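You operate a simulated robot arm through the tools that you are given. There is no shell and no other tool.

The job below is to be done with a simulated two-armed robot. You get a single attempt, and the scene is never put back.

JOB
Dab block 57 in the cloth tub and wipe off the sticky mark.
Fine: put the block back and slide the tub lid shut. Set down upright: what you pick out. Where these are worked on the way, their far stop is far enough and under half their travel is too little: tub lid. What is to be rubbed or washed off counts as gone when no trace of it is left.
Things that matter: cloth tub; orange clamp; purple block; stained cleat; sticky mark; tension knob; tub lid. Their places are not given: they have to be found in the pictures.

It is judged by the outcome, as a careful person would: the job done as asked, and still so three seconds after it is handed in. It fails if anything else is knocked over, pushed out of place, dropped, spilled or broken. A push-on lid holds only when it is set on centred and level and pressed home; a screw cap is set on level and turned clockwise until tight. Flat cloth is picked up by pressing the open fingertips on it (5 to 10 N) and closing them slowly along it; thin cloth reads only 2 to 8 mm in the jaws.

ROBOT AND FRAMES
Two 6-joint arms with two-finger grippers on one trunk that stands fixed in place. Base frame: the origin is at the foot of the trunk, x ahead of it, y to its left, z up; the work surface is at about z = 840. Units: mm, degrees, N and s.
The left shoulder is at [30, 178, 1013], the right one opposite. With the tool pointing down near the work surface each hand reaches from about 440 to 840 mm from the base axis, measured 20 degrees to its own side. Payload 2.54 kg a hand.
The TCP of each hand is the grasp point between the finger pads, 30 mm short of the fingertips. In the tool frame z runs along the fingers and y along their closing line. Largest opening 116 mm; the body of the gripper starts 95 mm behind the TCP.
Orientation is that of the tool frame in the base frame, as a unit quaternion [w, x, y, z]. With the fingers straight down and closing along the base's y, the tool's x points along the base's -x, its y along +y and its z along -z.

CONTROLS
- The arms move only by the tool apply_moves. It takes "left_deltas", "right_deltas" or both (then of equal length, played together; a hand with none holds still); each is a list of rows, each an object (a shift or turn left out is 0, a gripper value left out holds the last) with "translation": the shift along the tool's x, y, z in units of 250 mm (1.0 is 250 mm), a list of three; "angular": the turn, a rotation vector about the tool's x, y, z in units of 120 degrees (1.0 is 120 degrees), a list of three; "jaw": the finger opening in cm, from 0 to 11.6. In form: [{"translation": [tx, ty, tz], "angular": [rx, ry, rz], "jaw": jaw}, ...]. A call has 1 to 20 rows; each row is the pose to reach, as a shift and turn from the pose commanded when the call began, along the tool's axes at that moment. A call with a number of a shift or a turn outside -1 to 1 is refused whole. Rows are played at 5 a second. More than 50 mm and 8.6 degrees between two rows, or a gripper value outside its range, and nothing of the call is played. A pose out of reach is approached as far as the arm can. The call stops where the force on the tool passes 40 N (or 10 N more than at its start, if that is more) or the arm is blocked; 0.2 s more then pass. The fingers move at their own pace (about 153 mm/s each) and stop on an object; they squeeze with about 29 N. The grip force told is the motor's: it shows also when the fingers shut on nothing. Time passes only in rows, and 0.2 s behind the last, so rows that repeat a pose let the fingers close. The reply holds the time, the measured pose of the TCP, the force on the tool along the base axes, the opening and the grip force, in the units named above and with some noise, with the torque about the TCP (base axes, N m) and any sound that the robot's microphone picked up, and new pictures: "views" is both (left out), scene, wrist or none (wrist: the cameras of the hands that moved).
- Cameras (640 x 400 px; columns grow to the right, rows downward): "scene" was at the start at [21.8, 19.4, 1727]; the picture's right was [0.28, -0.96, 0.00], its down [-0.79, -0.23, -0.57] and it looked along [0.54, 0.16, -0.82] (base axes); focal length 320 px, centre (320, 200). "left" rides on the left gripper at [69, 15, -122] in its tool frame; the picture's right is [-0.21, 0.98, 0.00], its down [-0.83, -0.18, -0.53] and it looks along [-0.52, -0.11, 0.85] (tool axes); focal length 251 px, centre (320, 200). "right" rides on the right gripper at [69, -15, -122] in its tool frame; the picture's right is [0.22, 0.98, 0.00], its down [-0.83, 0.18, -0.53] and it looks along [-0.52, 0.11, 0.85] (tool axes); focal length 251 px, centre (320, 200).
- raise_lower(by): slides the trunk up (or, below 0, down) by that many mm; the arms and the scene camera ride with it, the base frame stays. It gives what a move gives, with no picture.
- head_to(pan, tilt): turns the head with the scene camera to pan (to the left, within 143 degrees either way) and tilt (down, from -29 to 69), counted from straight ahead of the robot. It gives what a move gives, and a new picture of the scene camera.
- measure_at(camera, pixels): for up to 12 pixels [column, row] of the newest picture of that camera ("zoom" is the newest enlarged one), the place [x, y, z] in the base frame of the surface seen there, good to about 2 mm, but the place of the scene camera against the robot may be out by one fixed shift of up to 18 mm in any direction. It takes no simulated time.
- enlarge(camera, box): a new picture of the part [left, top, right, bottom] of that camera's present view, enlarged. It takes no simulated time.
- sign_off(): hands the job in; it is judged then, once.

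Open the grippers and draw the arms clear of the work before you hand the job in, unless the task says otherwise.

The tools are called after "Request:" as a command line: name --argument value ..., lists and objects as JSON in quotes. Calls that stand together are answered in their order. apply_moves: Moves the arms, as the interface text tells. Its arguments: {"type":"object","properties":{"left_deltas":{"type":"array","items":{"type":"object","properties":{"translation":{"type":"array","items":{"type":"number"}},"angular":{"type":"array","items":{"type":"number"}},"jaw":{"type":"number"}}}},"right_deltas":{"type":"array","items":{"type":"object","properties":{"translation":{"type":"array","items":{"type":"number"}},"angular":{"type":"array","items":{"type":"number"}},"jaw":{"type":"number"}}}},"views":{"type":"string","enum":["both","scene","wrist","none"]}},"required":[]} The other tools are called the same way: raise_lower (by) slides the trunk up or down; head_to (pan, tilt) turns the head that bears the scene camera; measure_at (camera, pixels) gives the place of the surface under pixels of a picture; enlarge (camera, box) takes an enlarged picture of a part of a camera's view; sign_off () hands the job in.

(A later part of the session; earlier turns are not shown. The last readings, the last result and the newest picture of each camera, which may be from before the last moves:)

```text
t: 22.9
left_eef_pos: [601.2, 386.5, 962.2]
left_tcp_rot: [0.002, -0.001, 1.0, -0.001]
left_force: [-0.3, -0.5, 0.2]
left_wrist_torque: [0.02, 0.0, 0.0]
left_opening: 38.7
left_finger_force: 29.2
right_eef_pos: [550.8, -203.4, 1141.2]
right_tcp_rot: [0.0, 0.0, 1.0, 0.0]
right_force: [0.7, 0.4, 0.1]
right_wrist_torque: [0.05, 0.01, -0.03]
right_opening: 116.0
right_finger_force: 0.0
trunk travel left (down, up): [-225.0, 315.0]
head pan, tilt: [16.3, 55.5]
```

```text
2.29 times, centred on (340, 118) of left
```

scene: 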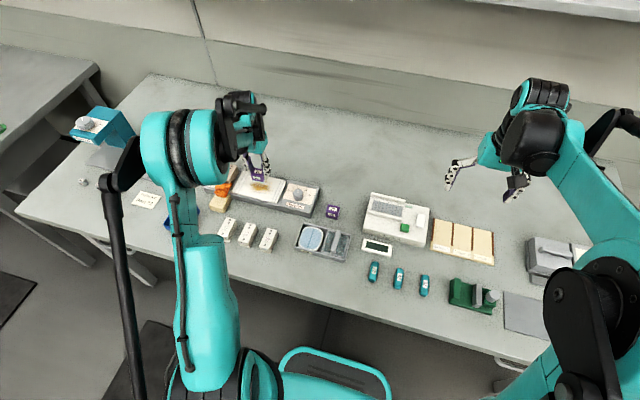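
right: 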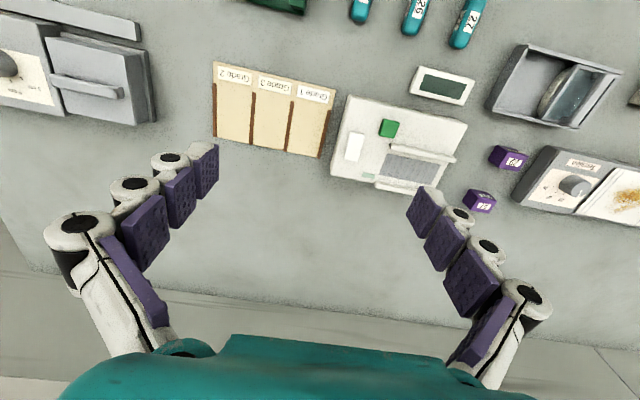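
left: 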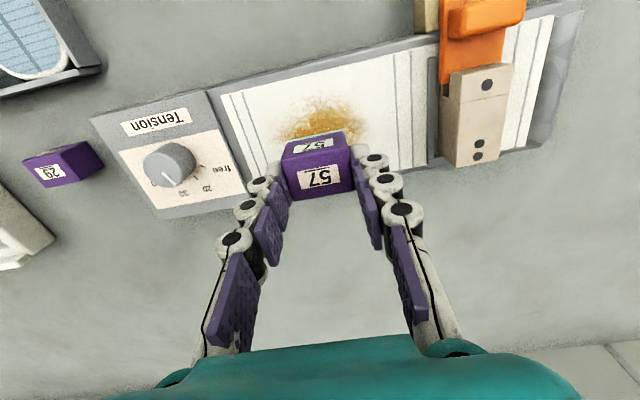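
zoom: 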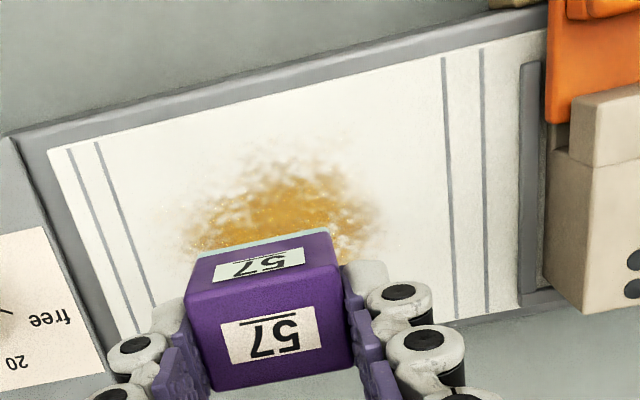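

The ledge/cleat begin at y≈475–484, so strokes with TCP y 350–418 are clear. I lower to about 3 mm above the sheet at the first lane start.

Request:
apply_moves --left_deltas '[{"translation": [0.088, -0.14, 0.06]}, {"translation": [0.088, -0.14, 0.14]}, {"translation": [0.088, -0.14, 0.172]}, {"translation": [0.088, -0.14, 0.176]}, {"translation": [0.088, -0.14, 0.18]}]' --views "wrist"

```text
t: 24.1
left_eef_pos: [579.6, 349.7, 918.0]
left_tcp_rot: [0.001, -0.001, 1.0, -0.001]
left_force: [0.1, 0.0, -0.8]
left_wrist_torque: [0.01, -0.02, 0.01]
left_opening: 38.5
left_finger_force: 28.9
right_eef_pos: [551.1, -203.2, 1141.6]
right_tcp_rot: [0.0, -0.001, 1.0, -0.001]
right_force: [0.4, 0.4, 0.6]
right_wrist_torque: [-0.02, 0.0, 0.04]
right_opening: 116.2
right_finger_force: 0.0
trunk travel left (down, up): [-225.0, 315.0]
head pan, tilt: [16.3, 55.5]
```

left: 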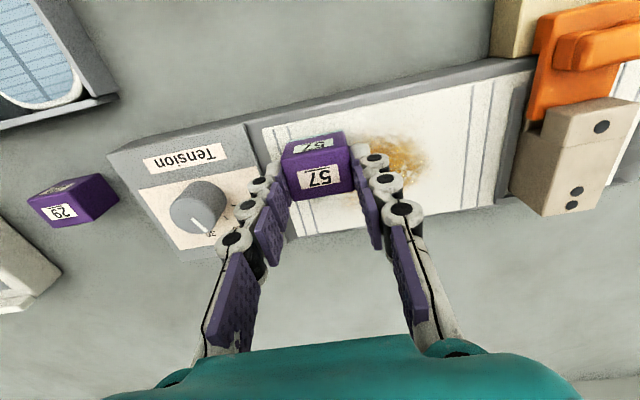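

Just above the sheet; step down 0.5 mm at a time.

Request:
apply_moves --left_deltas '[{"translation": [0, 0, 0.003]}, {"translation": [0, 0, 0.006]}, {"translation": [0, 0, 0.008]}, {"translation": [0, 0, 0.009]}]' --views "none"

```text
t: 25.1
left_eef_pos: [579.4, 350.9, 916.5]
left_tcp_rot: [0.002, -0.001, 1.0, -0.002]
left_force: [1.9, -1.3, 8.6]
left_wrist_torque: [0.01, -0.1, 0.01]
left_opening: 38.8
left_finger_force: 28.9
right_eef_pos: [551.0, -202.5, 1141.3]
right_tcp_rot: [-0.001, 0.0, 1.0, 0.0]
right_force: [0.5, -1.6, -0.1]
right_wrist_torque: [-0.03, 0.01, 0.01]
right_opening: 116.0
right_finger_force: 0.0
trunk travel left (down, up): [-225.0, 315.0]
head pan, tilt: [16.3, 55.5]
```

Contact at 8.6 N. I'll make the first stroke along +y at this height and look at the result.

Request:
apply_moves --left_deltas '[{"translation": [0, 0.04, 0]}, {"translation": [0, 0.08, 0]}, {"translation": [0, 0.12, 0]}, {"translation": [0, 0.16, 0]}, {"translation": [0, 0.2, 0]}, {"translation": [0, 0.24, 0]}, {"translation": [0, 0.272, 0]}]' --views "both"

```text
t: 26.7
left_eef_pos: [578.7, 418.1, 915.9]
left_tcp_rot: [0.001, 0.0, 1.0, -0.001]
left_force: [0.7, -3.1, 12.8]
left_wrist_torque: [-0.16, 0.06, 0.0]
left_opening: 38.8
left_finger_force: 28.4
right_eef_pos: [550.1, -202.8, 1141.9]
right_tcp_rot: [0.0, 0.001, 1.0, 0.0]
right_force: [-1.4, 0.7, -0.9]
right_wrist_torque: [0.0, 0.0, -0.01]
right_opening: 116.0
right_finger_force: 0.0
trunk travel left (down, up): [-225.0, 315.0]
head pan, tilt: [16.3, 55.5]
```

scene: 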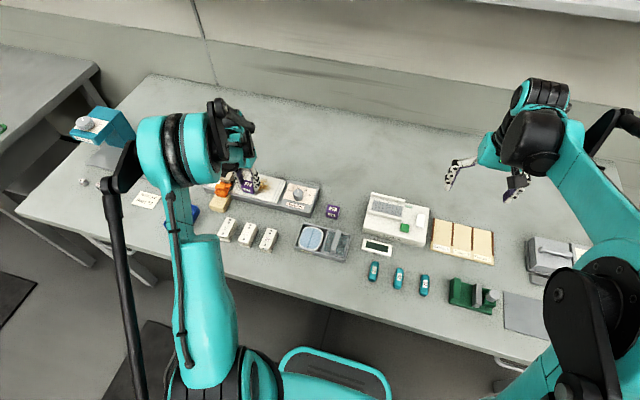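
left: 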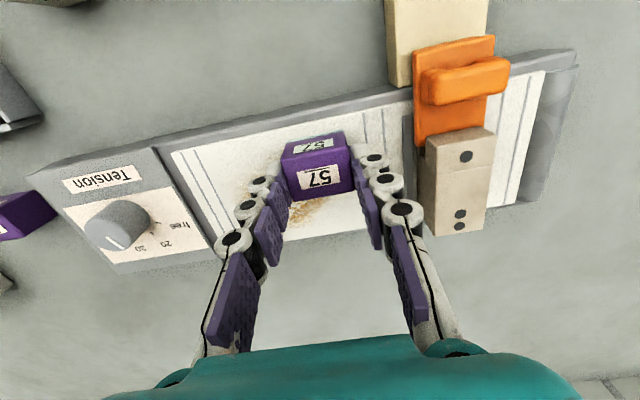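

The stroke clears the swept band at about 10 N. I continue the raster with lanes at x≈594 and 608.

Request:
apply_moves --left_deltas '[{"translation": [-0.056, 0, 0]}, {"translation": [-0.056, -0.045, 0]}, {"translation": [-0.056, -0.09, 0]}, {"translation": [-0.056, -0.136, 0]}, {"translation": [-0.056, -0.181, 0]}, {"translation": [-0.056, -0.226, 0]}, {"translation": [-0.056, -0.272, 0]}, {"translation": [-0.112, -0.272, 0]}, {"translation": [-0.112, -0.226, 0]}, {"translation": [-0.112, -0.181, 0]}, {"translation": [-0.112, -0.136, 0]}, {"translation": [-0.112, -0.09, 0]}, {"translation": [-0.112, -0.045, 0]}, {"translation": [-0.112, 0, 0]}]' --views "wrist"

```text
t: 29.7
left_eef_pos: [606.8, 418.0, 917.1]
left_tcp_rot: [0.001, -0.001, 1.0, -0.001]
left_force: [-0.6, -1.5, 2.3]
left_wrist_torque: [-0.04, 0.01, 0.05]
left_opening: 38.6
left_finger_force: 29.1
right_eef_pos: [551.4, -202.2, 1141.9]
right_tcp_rot: [0.0, 0.0, 1.0, 0.001]
right_force: [0.1, 1.2, 0.9]
right_wrist_torque: [-0.02, -0.01, 0.0]
right_opening: 115.9
right_finger_force: 0.1
trunk travel left (down, up): [-225.0, 315.0]
head pan, tilt: [16.3, 55.5]
```

left: 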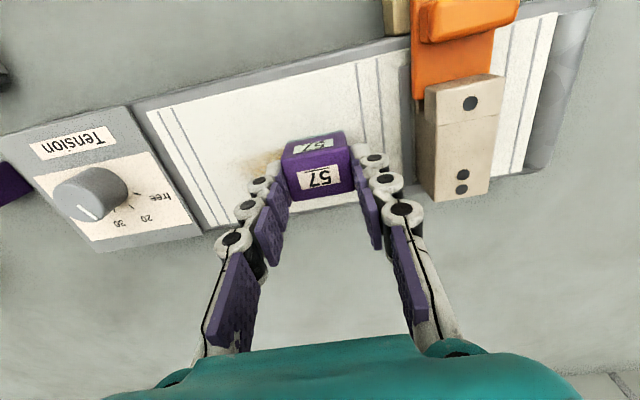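

The force dropped to 2.3 N and some tint remains near (265,165). I lower 0.5 mm and continue with lanes 608, 622, and 632.

Request:
apply_moves --left_deltas '[{"translation": [0, 0, 0.002]}, {"translation": [0, -0.045, 0.002]}, {"translation": [0, -0.09, 0.002]}, {"translation": [0, -0.136, 0.002]}, {"translation": [0, -0.181, 0.002]}, {"translation": [0, -0.226, 0.002]}, {"translation": [0, -0.272, 0.002]}, {"translation": [-0.056, -0.272, 0.002]}, {"translation": [-0.056, -0.226, 0.002]}, {"translation": [-0.056, -0.181, 0.002]}, {"translation": [-0.056, -0.136, 0.002]}, {"translation": [-0.056, -0.09, 0.002]}, {"translation": [-0.056, -0.045, 0.002]}, {"translation": [-0.056, 0, 0.002]}]' --views "wrist"

```text
t: 32.7
left_eef_pos: [620.6, 418.3, 916.1]
left_tcp_rot: [0.001, -0.002, 1.0, -0.002]
left_force: [0.2, -1.0, 1.6]
left_wrist_torque: [0.01, -0.04, 0.02]
left_opening: 38.6
left_finger_force: 28.7
right_eef_pos: [551.7, -202.3, 1141.6]
right_tcp_rot: [-0.001, 0.0, 1.0, 0.0]
right_force: [-0.7, 0.7, 0.4]
right_wrist_torque: [0.03, 0.04, -0.02]
right_opening: 116.2
right_finger_force: 0.1
trunk travel left (down, up): [-225.0, 315.0]
head pan, tilt: [16.3, 55.5]
```

left: 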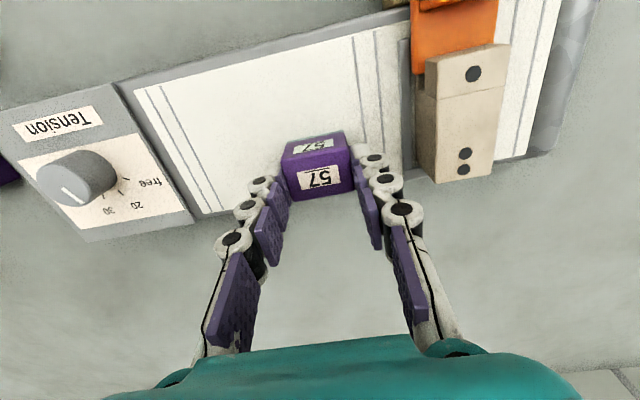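

Mark is nearly gone; force is low again (1.6 N). Lower 0.75 mm and do lanes 622 and 632.

Request:
apply_moves --left_deltas '[{"translation": [0, 0, 0.003]}, {"translation": [0, -0.045, 0.003]}, {"translation": [0, -0.09, 0.003]}, {"translation": [0, -0.136, 0.003]}, {"translation": [0, -0.181, 0.003]}, {"translation": [0, -0.226, 0.003]}, {"translation": [0, -0.272, 0.003]}, {"translation": [-0.04, -0.272, 0.004]}, {"translation": [-0.04, -0.226, 0.004]}, {"translation": [-0.04, -0.181, 0.004]}, {"translation": [-0.04, -0.136, 0.004]}, {"translation": [-0.04, -0.09, 0.004]}, {"translation": [-0.04, -0.045, 0.004]}, {"translation": [-0.04, 0, 0.004]}]' --views "wrist"

```text
t: 35.7
left_eef_pos: [630.8, 417.7, 915.6]
left_tcp_rot: [0.001, -0.001, 1.0, -0.001]
left_force: [0.0, -3.5, 12.2]
left_wrist_torque: [-0.15, -0.07, 0.0]
left_opening: 38.8
left_finger_force: 28.7
right_eef_pos: [550.5, -203.5, 1140.6]
right_tcp_rot: [0.001, 0.001, 1.0, 0.0]
right_force: [-0.1, 0.1, 0.6]
right_wrist_torque: [0.04, 0.01, -0.03]
right_opening: 116.2
right_finger_force: 0.1
trunk travel left (down, up): [-225.0, 315.0]
head pan, tilt: [16.3, 55.5]
```

left: 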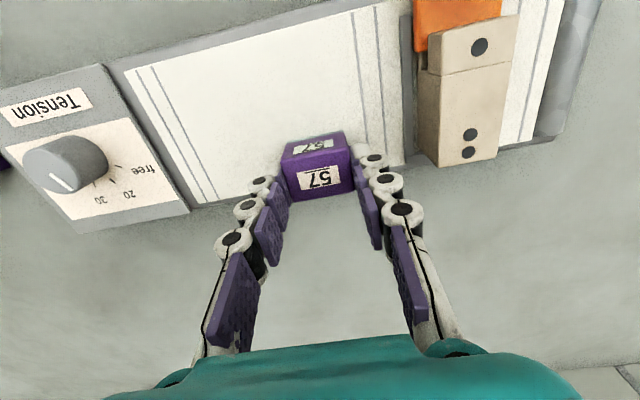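

The visible sheet looks clean. I lift and back off to inspect the whole sheet.

Request:
apply_moves --left_deltas '[{"translation": [0, 0, -0.1]}, {"translation": [0, 0, -0.25]}, {"translation": [0.15, 0, -0.3]}, {"translation": [0.3, 0, -0.3]}, {"translation": [0.45, 0, -0.3]}]' --views "both"

Request:
enlarge --camera "left" --box '[170, 80, 490, 280]'

```text
t: 36.9
left_eef_pos: [518.0, 415.6, 992.4]
left_tcp_rot: [0.002, -0.001, 1.0, -0.003]
left_force: [0.1, -0.2, 0.4]
left_wrist_torque: [0.02, -0.03, 0.0]
left_opening: 38.8
left_finger_force: 29.4
right_eef_pos: [549.7, -203.3, 1143.6]
right_tcp_rot: [0.001, 0.0, 1.0, 0.0]
right_force: [-0.8, -0.5, 0.5]
right_wrist_torque: [0.03, -0.05, -0.01]
right_opening: 115.9
right_finger_force: 0.3
trunk travel left (down, up): [-225.0, 315.0]
head pan, tilt: [16.3, 55.5]
```

scene: 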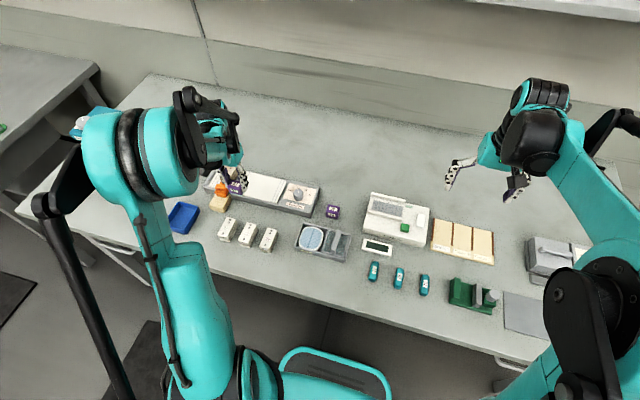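
left: 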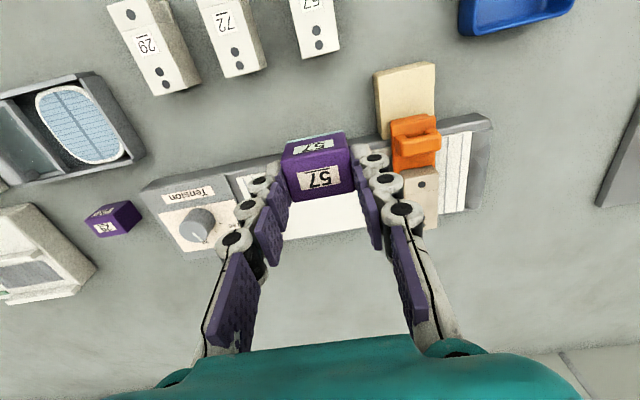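

```text
2.00 times, centred on (330, 180) of left
```

zoom: 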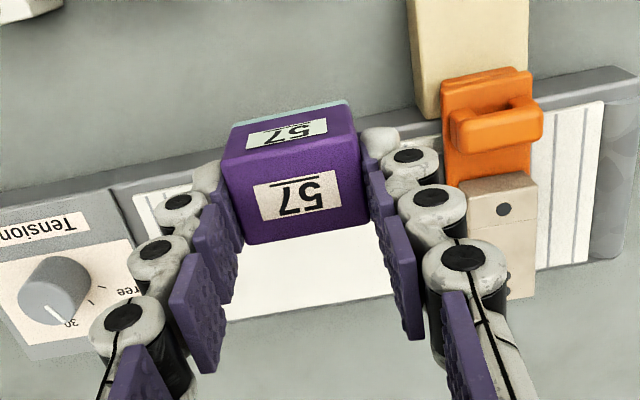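

The held block obscures the middle; I'll move toward −y for an unobstructed view of the sheet, on the way back to the block's place.

Request:
apply_moves --left_deltas '[{"translation": [-0.05, -0.19, -0.05]}, {"translation": [-0.1, -0.38, -0.05]}, {"translation": [-0.15, -0.57, -0.05]}, {"translation": [-0.2, -0.76, -0.05]}]' --views "both"

Request:
enlarge --camera "scene" --box '[195, 160, 345, 255]'

Request:
enlarge --camera "left" --box '[380, 60, 640, 222]'

```text
refused: row 1 steps farther than a row can; nothing moved
```

```text
4.21 times, centred on (270, 208) of scene
```

zoom: 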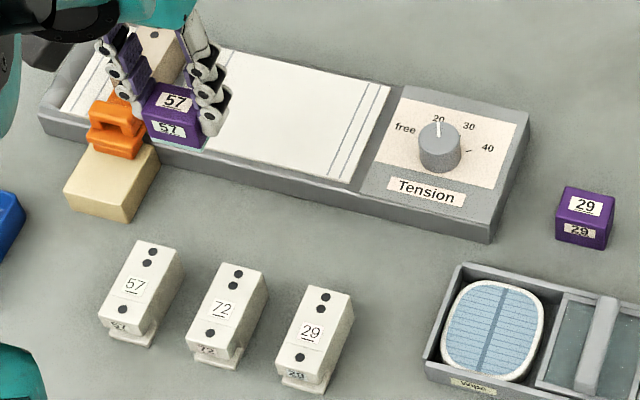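

```text
2.46 times, centred on (510, 141) of left
```

zoom: 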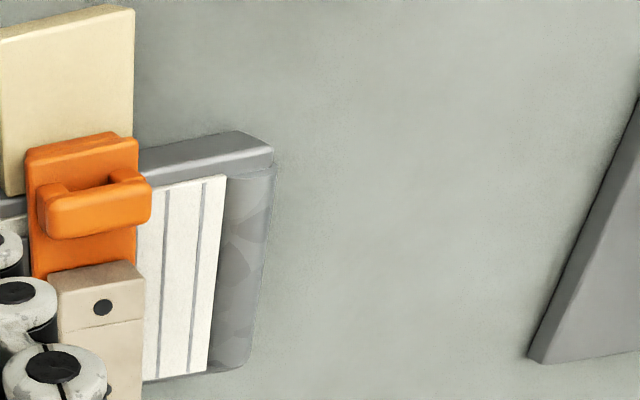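

The scene zoom shows the sheet clean from here; the move was refused, so I'll split it into smaller rows.

Request:
apply_moves --left_deltas '[{"translation": [-0.03, -0.15, -0.02]}, {"translation": [-0.06, -0.3, -0.04]}, {"translation": [-0.09, -0.45, -0.05]}, {"translation": [-0.12, -0.6, -0.05]}, {"translation": [-0.15, -0.75, -0.05]}, {"translation": [-0.15, -0.8, -0.05]}]' --views "both"

Request:
enlarge --camera "left" --box '[380, 60, 640, 222]'

Request:
enlarge --camera "scene" --box '[195, 160, 300, 225]'

```text
t: 38.3
left_eef_pos: [555.2, 218.8, 1000.9]
left_tcp_rot: [0.001, -0.001, 1.0, -0.002]
left_force: [-0.7, -0.9, -0.1]
left_wrist_torque: [0.01, -0.01, 0.0]
left_opening: 38.6
left_finger_force: 29.3
right_eef_pos: [550.8, -202.8, 1140.9]
right_tcp_rot: [0.0, 0.0, 1.0, 0.0]
right_force: [-0.2, 0.0, -0.5]
right_wrist_torque: [-0.02, 0.0, -0.02]
right_opening: 116.0
right_finger_force: 0.1
trunk travel left (down, up): [-225.0, 315.0]
head pan, tilt: [16.3, 55.5]
```

scene: 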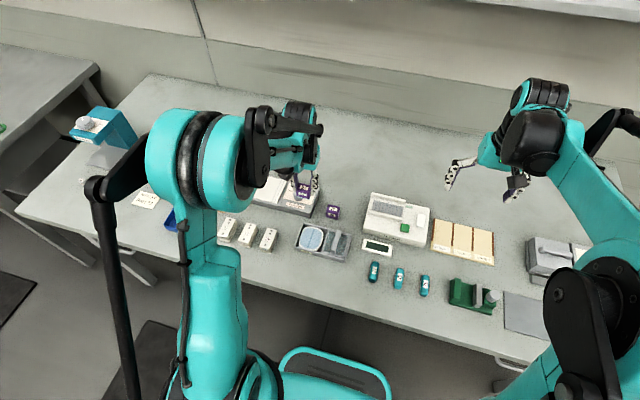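
left: 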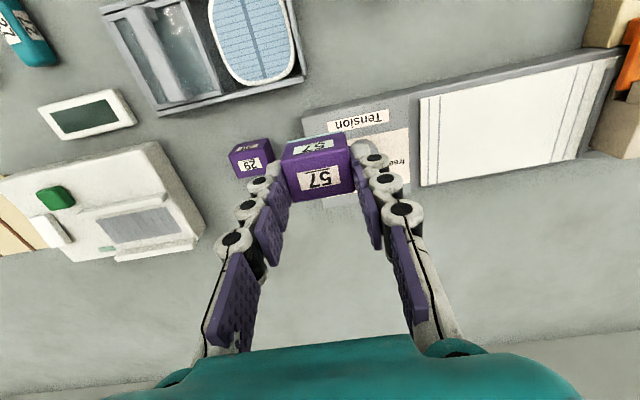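

```text
2.46 times, centred on (510, 141) of left
```

zoom: 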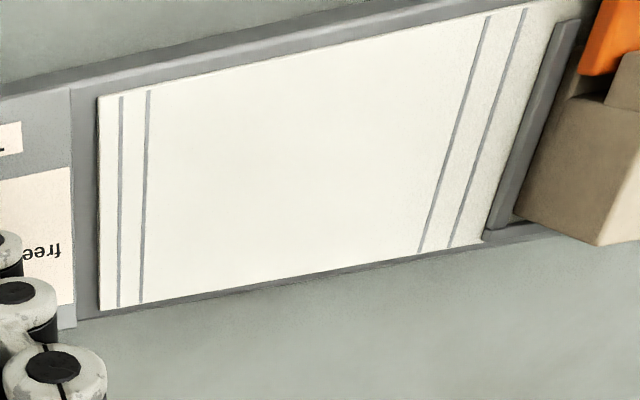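

```text
6.10 times, centred on (248, 192) of scene
```

zoom: 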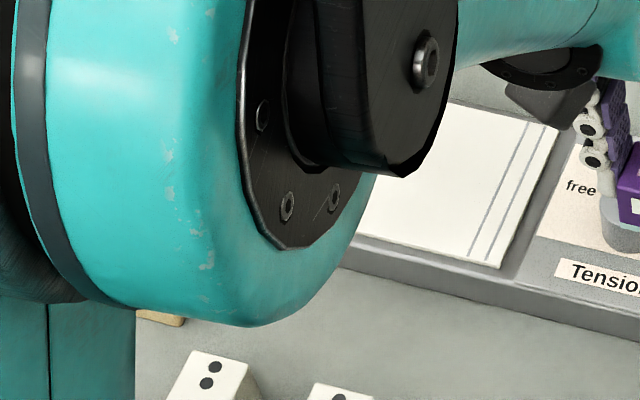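

The sheet appears clean; I zoom closer to check for any faint residue.

Request:
enlarge --camera "left" --box '[430, 80, 530, 180]'

Request:
enlarge --camera "left" --box '[500, 70, 600, 170]'

```text
4.00 times, centred on (480, 130) of left
```

zoom: 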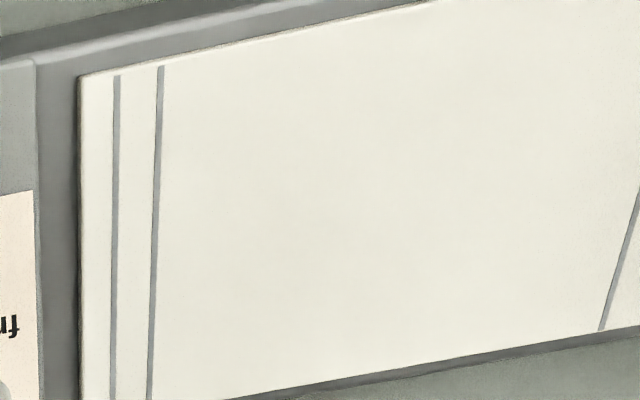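

```text
4.00 times, centred on (550, 120) of left
```

zoom: 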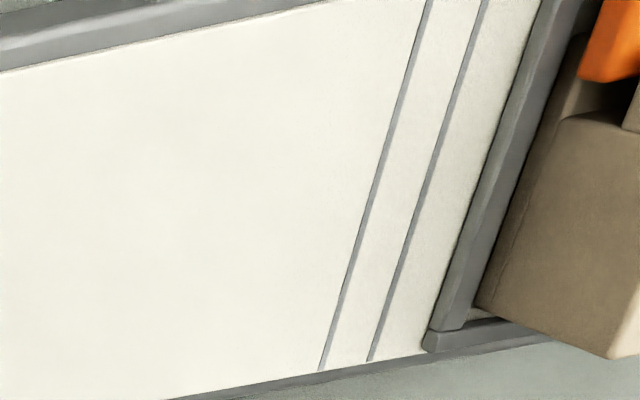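

The mark looks gone everywhere. For certainty I'll make one more light pass with the still-damp block, starting with lanes x≈580 and 594.

Request:
apply_moves --left_deltas '[{"translation": [-0.03, 0.17, 0.0]}, {"translation": [-0.06, 0.35, 0.05]}, {"translation": [-0.092, 0.528, 0.1]}, {"translation": [-0.092, 0.528, 0.22]}, {"translation": [-0.092, 0.528, 0.32]}, {"translation": [-0.092, 0.528, 0.338]}, {"translation": [-0.092, 0.528, 0.341]}, {"translation": [-0.092, 0.583, 0.341]}, {"translation": [-0.092, 0.637, 0.341]}, {"translation": [-0.092, 0.692, 0.341]}, {"translation": [-0.092, 0.746, 0.341]}, {"translation": [-0.092, 0.8, 0.341]}, {"translation": [-0.148, 0.8, 0.342]}, {"translation": [-0.148, 0.746, 0.342]}, {"translation": [-0.148, 0.692, 0.342]}, {"translation": [-0.148, 0.637, 0.342]}, {"translation": [-0.148, 0.583, 0.342]}, {"translation": [-0.148, 0.528, 0.342]}, {"translation": [-0.204, 0.528, 0.343]}]' --views "wrist"

```text
t: 42.3
left_eef_pos: [607.1, 351.3, 915.6]
left_tcp_rot: [0.001, -0.001, 1.0, -0.002]
left_force: [-0.3, -0.3, -0.1]
left_wrist_torque: [0.0, 0.04, 0.0]
left_opening: 38.6
left_finger_force: 29.1
right_eef_pos: [551.8, -201.3, 1140.0]
right_tcp_rot: [0.001, 0.0, 1.0, 0.0]
right_force: [0.6, -0.2, -0.6]
right_wrist_torque: [-0.03, 0.03, -0.01]
right_opening: 115.9
right_finger_force: 0.0
trunk travel left (down, up): [-225.0, 315.0]
head pan, tilt: [16.3, 55.5]
```

left: 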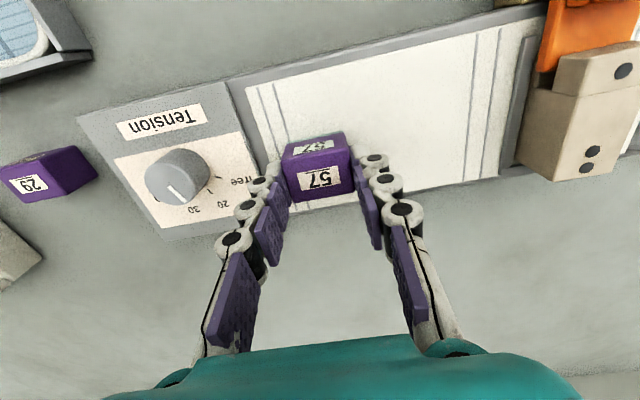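

At lane 608 the block isn't touching; I lower ~1 mm and pass lanes 608, 622, and back over 594.

Request:
apply_moves --left_deltas '[{"translation": [0, 0, 0.002]}, {"translation": [0, 0.045, 0.003]}, {"translation": [0, 0.09, 0.003]}, {"translation": [0, 0.136, 0.003]}, {"translation": [0, 0.181, 0.003]}, {"translation": [0, 0.226, 0.003]}, {"translation": [0, 0.272, 0.003]}, {"translation": [-0.056, 0.272, 0.004]}, {"translation": [-0.056, 0.226, 0.005]}, {"translation": [-0.056, 0.181, 0.005]}, {"translation": [-0.056, 0.136, 0.005]}, {"translation": [-0.056, 0.09, 0.005]}, {"translation": [-0.056, 0.045, 0.005]}, {"translation": [-0.056, 0, 0.005]}]' --views "wrist"

```text
t: 45.3
left_eef_pos: [620.0, 349.5, 915.9]
left_tcp_rot: [0.002, -0.001, 1.0, -0.001]
left_force: [-0.5, 2.1, 12.0]
left_wrist_torque: [0.18, 0.01, -0.02]
left_opening: 38.8
left_finger_force: 28.8
right_eef_pos: [549.3, -201.9, 1142.4]
right_tcp_rot: [0.0, 0.001, 1.0, 0.0]
right_force: [0.5, 0.9, 0.5]
right_wrist_torque: [0.0, 0.0, -0.01]
right_opening: 116.0
right_finger_force: 0.0
trunk travel left (down, up): [-225.0, 315.0]
head pan, tilt: [16.3, 55.5]
```

left: 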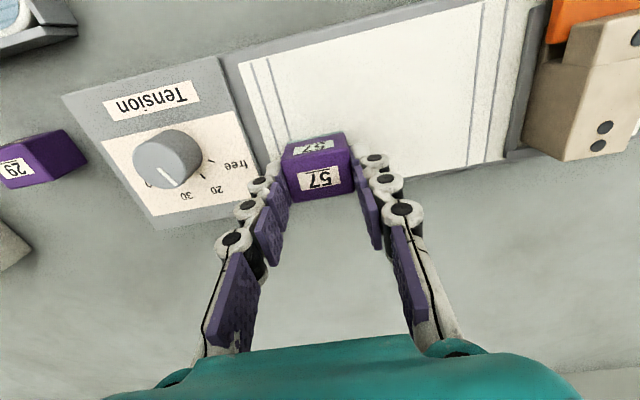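

Second pass done with 12 N contact. I lift and carry the block back over its original spot, stopping a few mm above.

Request:
apply_moves --left_deltas '[{"translation": [0, 0, -0.08]}, {"translation": [0, 0, -0.2]}, {"translation": [-0.04, -0.17, -0.2]}, {"translation": [-0.08, -0.34, -0.2]}, {"translation": [-0.12, -0.51, -0.2]}, {"translation": [-0.16, -0.68, -0.2]}, {"translation": [-0.206, -0.852, -0.2]}, {"translation": [-0.206, -0.852, -0.06]}, {"translation": [-0.206, -0.852, 0.06]}, {"translation": [-0.206, -0.852, 0.1]}, {"translation": [-0.206, -0.852, 0.104]}]' --views "both"

```text
t: 47.7
left_eef_pos: [673.3, 136.6, 889.9]
left_tcp_rot: [0.0, 0.0, 1.0, -0.002]
left_force: [0.0, 0.2, 0.2]
left_wrist_torque: [0.05, -0.01, 0.02]
left_opening: 38.7
left_finger_force: 29.0
right_eef_pos: [550.8, -203.3, 1141.0]
right_tcp_rot: [0.0, 0.0, 1.0, 0.0]
right_force: [-1.0, 0.1, -0.3]
right_wrist_torque: [0.02, 0.02, 0.03]
right_opening: 116.2
right_finger_force: 0.0
trunk travel left (down, up): [-225.0, 315.0]
head pan, tilt: [16.3, 55.5]
```

scene: 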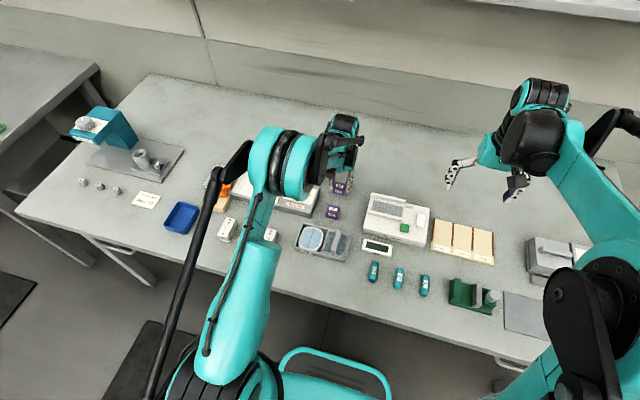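
left: 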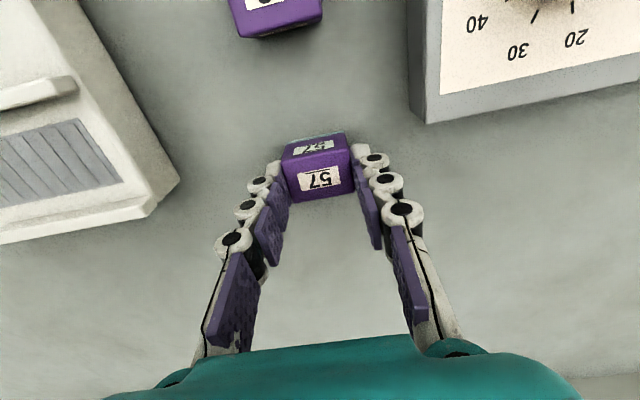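

Hovering 5 mm above the original place; I lower gently to contact.

Request:
apply_moves --left_deltas '[{"translation": [0, 0, 0.008]}, {"translation": [0, 0, 0.015]}, {"translation": [0, 0, 0.018]}, {"translation": [0, 0, 0.0195]}]' --views "none"

```text
t: 48.7
left_eef_pos: [672.8, 136.4, 885.1]
left_tcp_rot: [0.001, -0.002, 1.0, -0.001]
left_force: [-0.9, 0.1, 0.7]
left_wrist_torque: [-0.03, 0.01, 0.01]
left_opening: 38.3
left_finger_force: 29.2
right_eef_pos: [551.3, -202.9, 1140.8]
right_tcp_rot: [0.0, -0.001, 1.0, 0.0]
right_force: [0.7, -0.3, -0.3]
right_wrist_torque: [0.01, -0.02, -0.04]
right_opening: 116.0
right_finger_force: 0.0
trunk travel left (down, up): [-225.0, 315.0]
head pan, tilt: [16.3, 55.5]
```

No contact yet at near-original height; lower in 0.25 mm steps.

Request:
apply_moves --left_deltas '[{"translation": [0, 0, 0.001]}, {"translation": [0, 0, 0.002]}, {"translation": [0, 0, 0.003]}]' --views "none"

```text
t: 49.5
left_eef_pos: [673.1, 137.7, 883.9]
left_tcp_rot: [0.0, -0.001, 1.0, -0.002]
left_force: [-0.1, -0.8, -0.9]
left_wrist_torque: [0.0, -0.01, 0.02]
left_opening: 38.5
left_finger_force: 28.9
right_eef_pos: [551.1, -202.9, 1140.0]
right_tcp_rot: [0.0, 0.001, 1.0, 0.001]
right_force: [0.1, 0.6, -0.3]
right_wrist_torque: [0.0, -0.01, 0.03]
right_opening: 116.0
right_finger_force: 0.1
trunk travel left (down, up): [-225.0, 315.0]
head pan, tilt: [16.3, 55.5]
```

Still not touching (block was pushed up slightly in the grip); continue down.

Request:
apply_moves --left_deltas '[{"translation": [0, 0, 0.001]}, {"translation": [0, 0, 0.002]}, {"translation": [0, 0, 0.003]}]' --views "wrist"

Request:
enlarge --camera "left" --box '[270, 110, 370, 210]'

```text
t: 50.3
left_eef_pos: [672.7, 137.1, 883.2]
left_tcp_rot: [0.003, -0.001, 1.0, -0.002]
left_force: [1.0, 0.2, 0.7]
left_wrist_torque: [0.02, -0.01, -0.01]
left_opening: 38.7
left_finger_force: 29.4
right_eef_pos: [550.9, -202.3, 1141.0]
right_tcp_rot: [0.0, 0.0, 1.0, 0.001]
right_force: [0.2, -0.1, -0.1]
right_wrist_torque: [0.02, 0.0, 0.02]
right_opening: 116.1
right_finger_force: 0.0
trunk travel left (down, up): [-225.0, 315.0]
head pan, tilt: [16.3, 55.5]
```

left: 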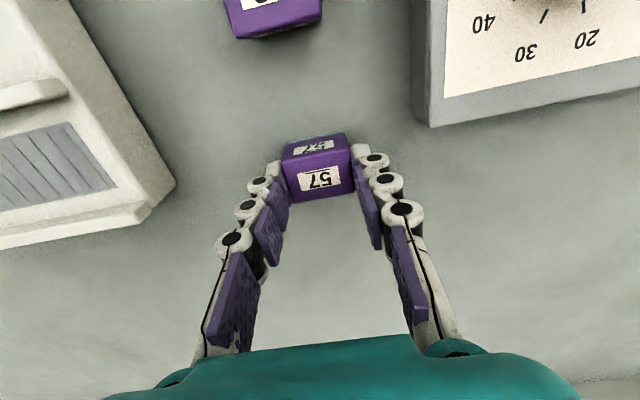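

```text
4.00 times, centred on (320, 160) of left
```

zoom: 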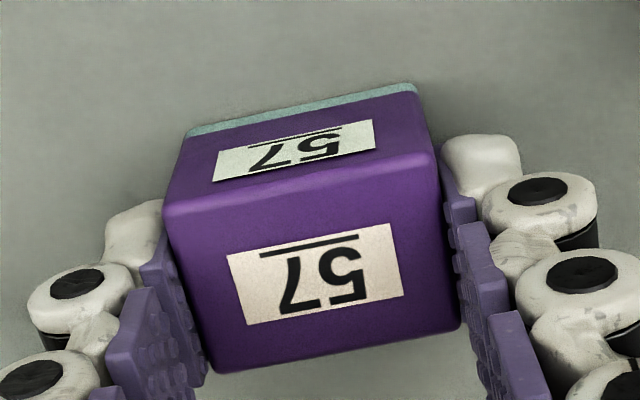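

I check the block's top height and the table height to see the remaining gap.

Request:
measure_at --camera "zoom" --pixels '[[315, 230], [200, 230], [420, 220], [300, 335], [220, 220], [230, 340], [430, 310], [300, 130], [300, 50], [90, 120]]'

Request:
apply_moves --left_deltas '[{"translation": [0, 0, 0.001]}, {"translation": [0, 0, 0.002]}, {"translation": [0, 0, 0.003]}]' --views "none"

```text
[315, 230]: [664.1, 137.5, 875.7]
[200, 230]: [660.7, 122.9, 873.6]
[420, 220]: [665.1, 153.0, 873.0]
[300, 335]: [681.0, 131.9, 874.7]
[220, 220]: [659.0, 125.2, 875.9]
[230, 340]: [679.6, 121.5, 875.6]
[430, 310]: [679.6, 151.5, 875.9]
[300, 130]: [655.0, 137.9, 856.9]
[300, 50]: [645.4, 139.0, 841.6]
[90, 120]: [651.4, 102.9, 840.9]
```

```text
t: 51.1
left_eef_pos: [673.0, 136.0, 883.4]
left_tcp_rot: [0.001, -0.001, 1.0, -0.002]
left_force: [0.6, -1.5, 14.4]
left_wrist_torque: [0.04, -0.06, 0.02]
left_opening: 38.6
left_finger_force: 29.3
right_eef_pos: [550.5, -203.6, 1141.0]
right_tcp_rot: [0.0, 0.0, 1.0, 0.0]
right_force: [-0.5, -0.8, 1.0]
right_wrist_torque: [-0.04, -0.03, -0.01]
right_opening: 116.2
right_finger_force: 0.0
trunk travel left (down, up): [-225.0, 315.0]
head pan, tilt: [16.3, 55.5]
```

Now the block is firmly on the table (14 N). Ease off slightly, open the jaws, and rise straight up.

Request:
apply_moves --left_deltas '[{"translation": [0, 0, -0.002]}, {"translation": [0, 0, -0.002], "jaw": 5}, {"translation": [0, 0, -0.002], "jaw": 7}, {"translation": [0, 0, -0.002], "jaw": 7}, {"translation": [0, 0, -0.1], "jaw": 7}, {"translation": [0, 0, -0.28], "jaw": 7}, {"translation": [0, 0, -0.4], "jaw": 7}]' --views "both"

Request:
measure_at --camera "left" --pixels '[[320, 130], [310, 125], [335, 130]]'

```text
t: 52.7
left_eef_pos: [672.0, 137.3, 981.5]
left_tcp_rot: [0.001, -0.001, 1.0, -0.003]
left_force: [-0.2, 0.6, -0.8]
left_wrist_torque: [-0.01, 0.01, 0.0]
left_opening: 70.3
left_finger_force: 0.1
right_eef_pos: [551.9, -203.8, 1140.5]
right_tcp_rot: [0.0, 0.0, 1.0, 0.0]
right_force: [-0.9, -0.6, 0.1]
right_wrist_torque: [0.02, -0.02, -0.02]
right_opening: 116.0
right_finger_force: 0.0
trunk travel left (down, up): [-225.0, 315.0]
head pan, tilt: [16.3, 55.5]
```

scene: 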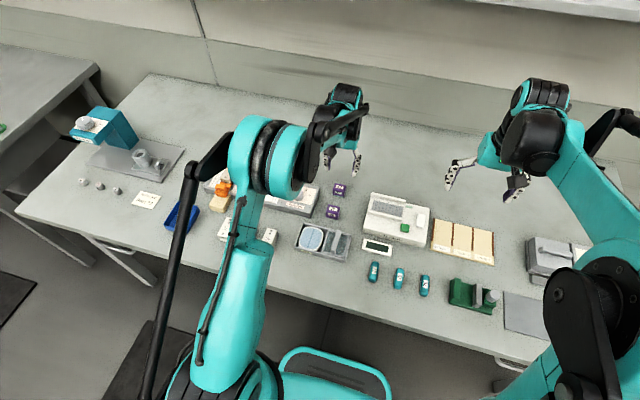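
left: 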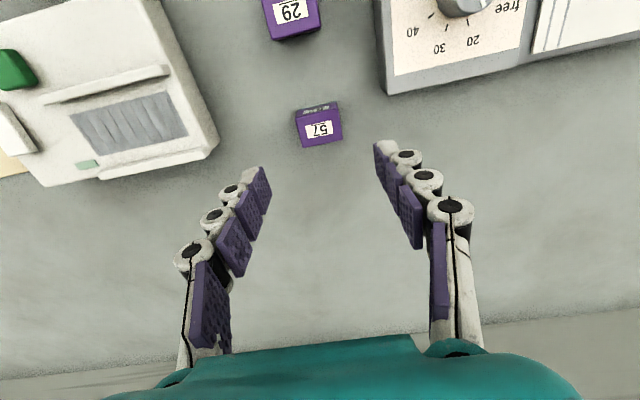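

```text
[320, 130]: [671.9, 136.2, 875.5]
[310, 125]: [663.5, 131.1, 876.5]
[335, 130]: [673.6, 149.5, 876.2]
```

Block 57 stands upright at its original spot. Now I return to the lid handle at ≈(469,95.5), hovering first.

Request:
apply_moves --left_deltas '[{"translation": [0.163, -0.033, 0], "jaw": 5}, {"translation": [0.326, -0.066, 0], "jaw": 5}, {"translation": [0.49, -0.1, 0], "jaw": 5}, {"translation": [0.653, -0.133, 0.04], "jaw": 5}, {"translation": [0.816, -0.166, 0.1], "jaw": 5}, {"translation": [0.816, -0.166, 0.16], "jaw": 5}]' --views "wrist"

Request:
measure_at --camera "left" --pixels '[[300, 125], [306, 147], [315, 165], [308, 188], [292, 103]]'

```text
t: 54.1
left_eef_pos: [468.9, 95.4, 942.7]
left_tcp_rot: [0.001, -0.001, 1.0, -0.002]
left_force: [0.2, 0.9, 0.4]
left_wrist_torque: [0.02, 0.03, 0.02]
left_opening: 49.8
left_finger_force: 0.1
right_eef_pos: [551.8, -202.1, 1140.6]
right_tcp_rot: [-0.001, 0.0, 1.0, 0.0]
right_force: [0.3, 0.5, 0.3]
right_wrist_torque: [-0.01, 0.04, -0.02]
right_opening: 115.8
right_finger_force: 0.1
trunk travel left (down, up): [-225.0, 315.0]
head pan, tilt: [16.3, 55.5]
```

left: 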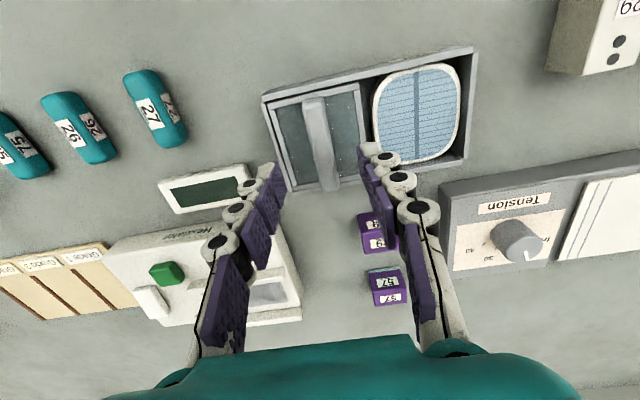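

```text
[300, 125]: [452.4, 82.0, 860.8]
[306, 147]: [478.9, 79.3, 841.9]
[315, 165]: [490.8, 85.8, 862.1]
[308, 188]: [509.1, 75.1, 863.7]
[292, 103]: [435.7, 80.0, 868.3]
```

The handle spans image (310,100)–(328,188). Measure its edges.

Request:
measure_at --camera "left" --pixels '[[313, 115], [320, 145], [326, 175], [312, 145], [328, 145], [310, 125], [324, 125]]'

Request:
enlarge --camera "left" --box '[255, 70, 415, 200]'

```text
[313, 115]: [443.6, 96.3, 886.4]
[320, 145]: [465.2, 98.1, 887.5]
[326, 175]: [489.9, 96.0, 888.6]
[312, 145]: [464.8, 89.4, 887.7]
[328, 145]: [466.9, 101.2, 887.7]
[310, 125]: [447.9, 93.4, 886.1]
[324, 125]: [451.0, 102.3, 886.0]
```

```text
3.08 times, centred on (335, 135) of left
```

zoom: 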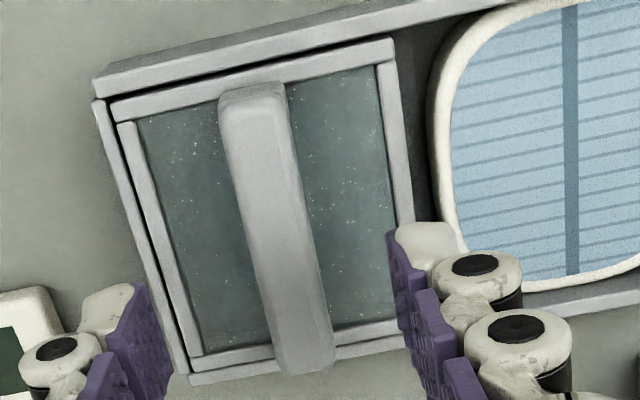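

Handle centre ≈(467,96.5). I descend ~42 mm, straddling it, and close.

Request:
apply_moves --left_deltas '[{"translation": [0, 0.006, 0.08], "jaw": 5}, {"translation": [0, 0.006, 0.15], "jaw": 5}, {"translation": [0, 0.006, 0.17], "jaw": 5}, {"translation": [0, 0.006, 0.17], "jaw": 5}, {"translation": [0, 0.006, 0.17], "jaw": 0.5}, {"translation": [0, 0.006, 0.17], "jaw": 0.5}, {"translation": [0, 0.006, 0.17], "jaw": 0.5}, {"translation": [0, 0.006, 0.17], "jaw": 0.5}]' --views "wrist"

```text
t: 55.9
left_eef_pos: [469.1, 97.0, 900.6]
left_tcp_rot: [0.001, -0.001, 1.0, -0.001]
left_force: [0.8, 1.8, -2.9]
left_wrist_torque: [0.11, -0.33, -0.11]
left_opening: 15.1
left_finger_force: 41.1
right_eef_pos: [552.0, -202.3, 1140.4]
right_tcp_rot: [0.0, 0.0, 1.0, 0.0]
right_force: [0.0, -0.6, 0.9]
right_wrist_torque: [-0.01, 0.04, 0.02]
right_opening: 116.0
right_finger_force: 0.0
trunk travel left (down, up): [-225.0, 315.0]
head pan, tilt: [16.3, 55.5]
```

left: 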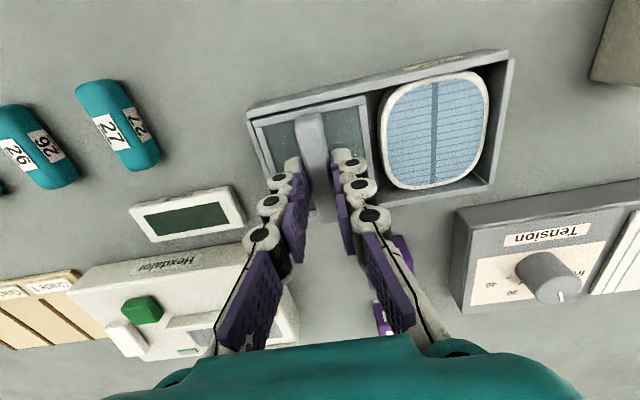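

Handle gripped with little side force. I slide +y about 72 mm toward closed.

Request:
apply_moves --left_deltas '[{"translation": [0, 0.04, 0]}, {"translation": [0, 0.08, 0]}, {"translation": [0, 0.12, 0]}, {"translation": [0, 0.16, 0]}, {"translation": [0, 0.2, 0]}, {"translation": [0, 0.24, 0]}, {"translation": [0, 0.288, 0]}]' --views "none"

```text
t: 57.5
left_eef_pos: [468.0, 169.7, 900.0]
left_tcp_rot: [0.002, -0.001, 1.0, -0.002]
left_force: [5.0, 0.8, 24.4]
left_wrist_torque: [0.0, 0.54, -0.06]
left_opening: 14.9
left_finger_force: 41.2
right_eef_pos: [550.5, -202.3, 1141.1]
right_tcp_rot: [-0.001, 0.001, 1.0, 0.0]
right_force: [-0.7, 1.1, -0.1]
right_wrist_torque: [-0.02, -0.01, -0.01]
right_opening: 116.0
right_finger_force: 0.1
trunk travel left (down, up): [-225.0, 315.0]
head pan, tilt: [16.3, 55.5]
```

Vertical force is 24 N, so I raise 0.4 mm and nudge until the closed stop.

Request:
apply_moves --left_deltas '[{"translation": [0, 0.006, -0.0016]}, {"translation": [0, 0.014, -0.0016]}, {"translation": [0, 0.022, -0.0016]}, {"translation": [0, 0.028, -0.0016]}, {"translation": [0, 0.034, -0.0016]}, {"translation": [0, 0.038, -0.0016]}, {"translation": [0, 0.042, -0.0016]}, {"translation": [0, 0.046, -0.0016]}]' --views "wrist"

```text
t: 59.5
left_eef_pos: [468.9, 175.7, 900.6]
left_tcp_rot: [0.0, 0.001, 1.0, -0.007]
left_force: [-2.5, -19.1, -6.0]
left_wrist_torque: [-0.38, -0.08, 0.15]
left_opening: 15.2
left_finger_force: 41.5
right_eef_pos: [551.6, -202.9, 1141.1]
right_tcp_rot: [0.0, 0.0, 1.0, 0.0]
right_force: [0.2, 0.3, 0.6]
right_wrist_torque: [-0.02, -0.01, -0.02]
right_opening: 116.0
right_finger_force: 0.1
trunk travel left (down, up): [-225.0, 315.0]
head pan, tilt: [16.3, 55.5]
stopped in row 8 (left hand): the force on the tool passed its limit at 40 N (the readings are from after the stop); the commanded pose is now the measured one
```

left: 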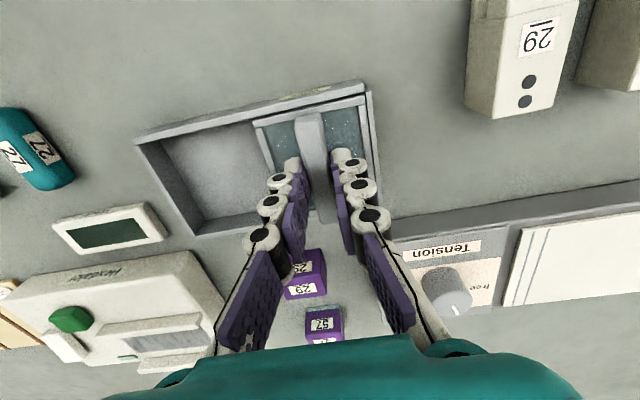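

Lid hit the closed stop at 40 N. I release and lift away.

Request:
apply_moves --left_deltas '[{"translation": [0, 0, 0], "jaw": 4}, {"translation": [0, 0, 0], "jaw": 4}, {"translation": [0, 0, 0], "jaw": 4}, {"translation": [0, 0, -0.08], "jaw": 4}, {"translation": [0, 0, -0.24], "jaw": 4}, {"translation": [0, 0, -0.42], "jaw": 4}, {"translation": [0, 0, -0.6], "jaw": 4}]' --views "both"

Request:
enlarge --camera "left" --box '[150, 40, 400, 260]'

```text
t: 61.1
left_eef_pos: [470.6, 180.5, 1048.8]
left_tcp_rot: [0.001, 0.0, 1.0, -0.003]
left_force: [-1.1, -0.2, 0.7]
left_wrist_torque: [0.02, -0.02, 0.06]
left_opening: 40.2
left_finger_force: 0.2
right_eef_pos: [548.9, -203.9, 1140.5]
right_tcp_rot: [0.001, 0.0, 1.0, 0.0]
right_force: [-0.6, 0.2, -0.7]
right_wrist_torque: [0.0, -0.04, 0.05]
right_opening: 116.0
right_finger_force: 0.0
trunk travel left (down, up): [-225.0, 315.0]
head pan, tilt: [16.3, 55.5]
```

scene: 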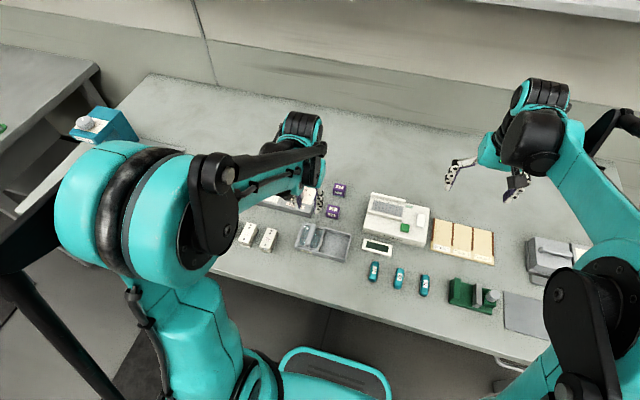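
left: 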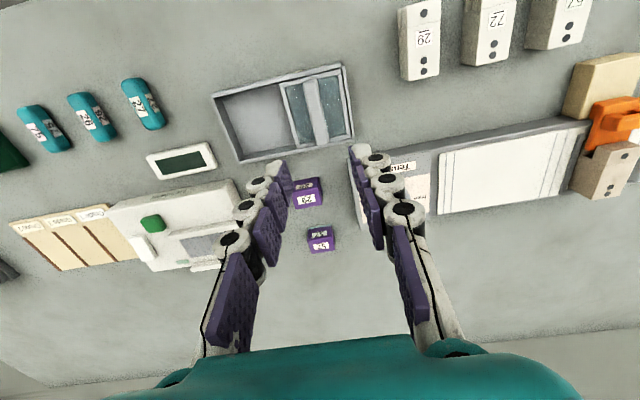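

```text
1.82 times, centred on (275, 150) of left
```

zoom: 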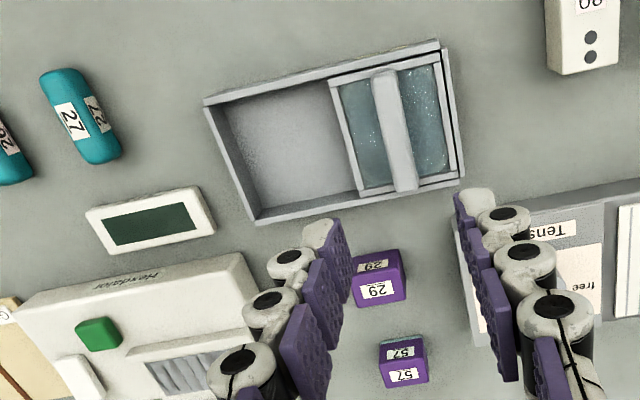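

Lid shut, block in place. I'll retract the left arm to near its start pose, jaws open, and do a final check.

Request:
apply_moves --left_deltas '[{"translation": [0.1, 0.1, -0.08], "jaw": 4}, {"translation": [0.22, 0.22, -0.16], "jaw": 8}, {"translation": [0.34, 0.34, -0.24], "jaw": 11.6}, {"translation": [0.46, 0.46, -0.28], "jaw": 11.6}, {"translation": [0.58, 0.58, -0.28], "jaw": 11.6}, {"translation": [0.7, 0.7, -0.28], "jaw": 11.6}]' --views "both"

Request:
enlarge --camera "scene" --box '[190, 150, 370, 270]'

Request:
enlarge --camera "left" --box '[200, 120, 500, 310]'

```text
t: 62.5
left_eef_pos: [292.2, 354.4, 1119.2]
left_tcp_rot: [0.001, -0.001, 1.0, -0.003]
left_force: [-0.4, 0.6, 0.3]
left_wrist_torque: [-0.03, 0.01, -0.01]
left_opening: 115.9
left_finger_force: 0.1
right_eef_pos: [549.7, -203.6, 1141.1]
right_tcp_rot: [0.0, 0.001, 1.0, 0.0]
right_force: [-0.3, 0.0, 1.2]
right_wrist_torque: [-0.02, 0.0, -0.03]
right_opening: 116.0
right_finger_force: 0.0
trunk travel left (down, up): [-225.0, 315.0]
head pan, tilt: [16.3, 55.5]
```

scene: 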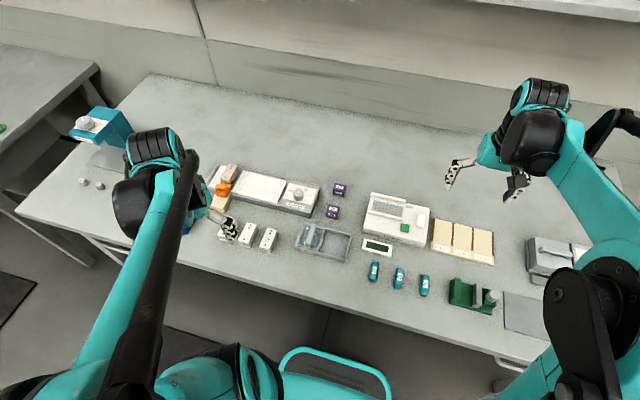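
left: 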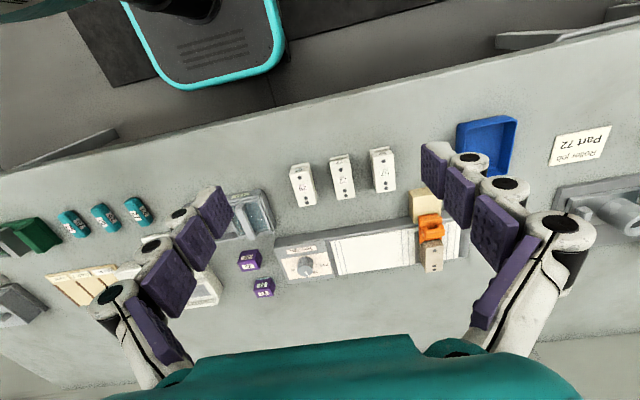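

```text
3.33 times, centred on (280, 210) of scene
```

zoom: 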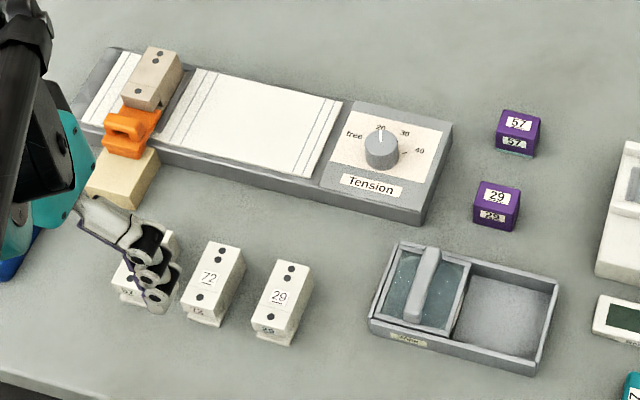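

```text
2.11 times, centred on (350, 215) of left
```

zoom: 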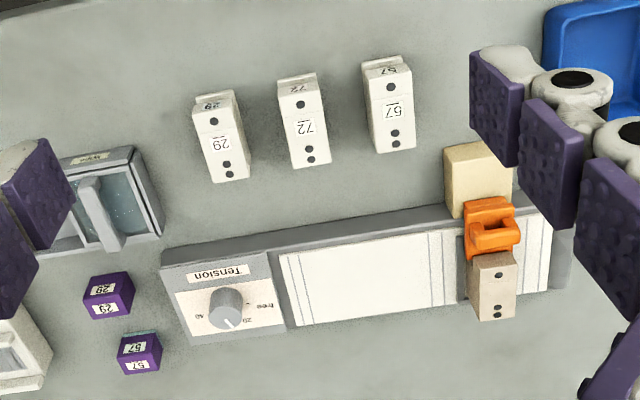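

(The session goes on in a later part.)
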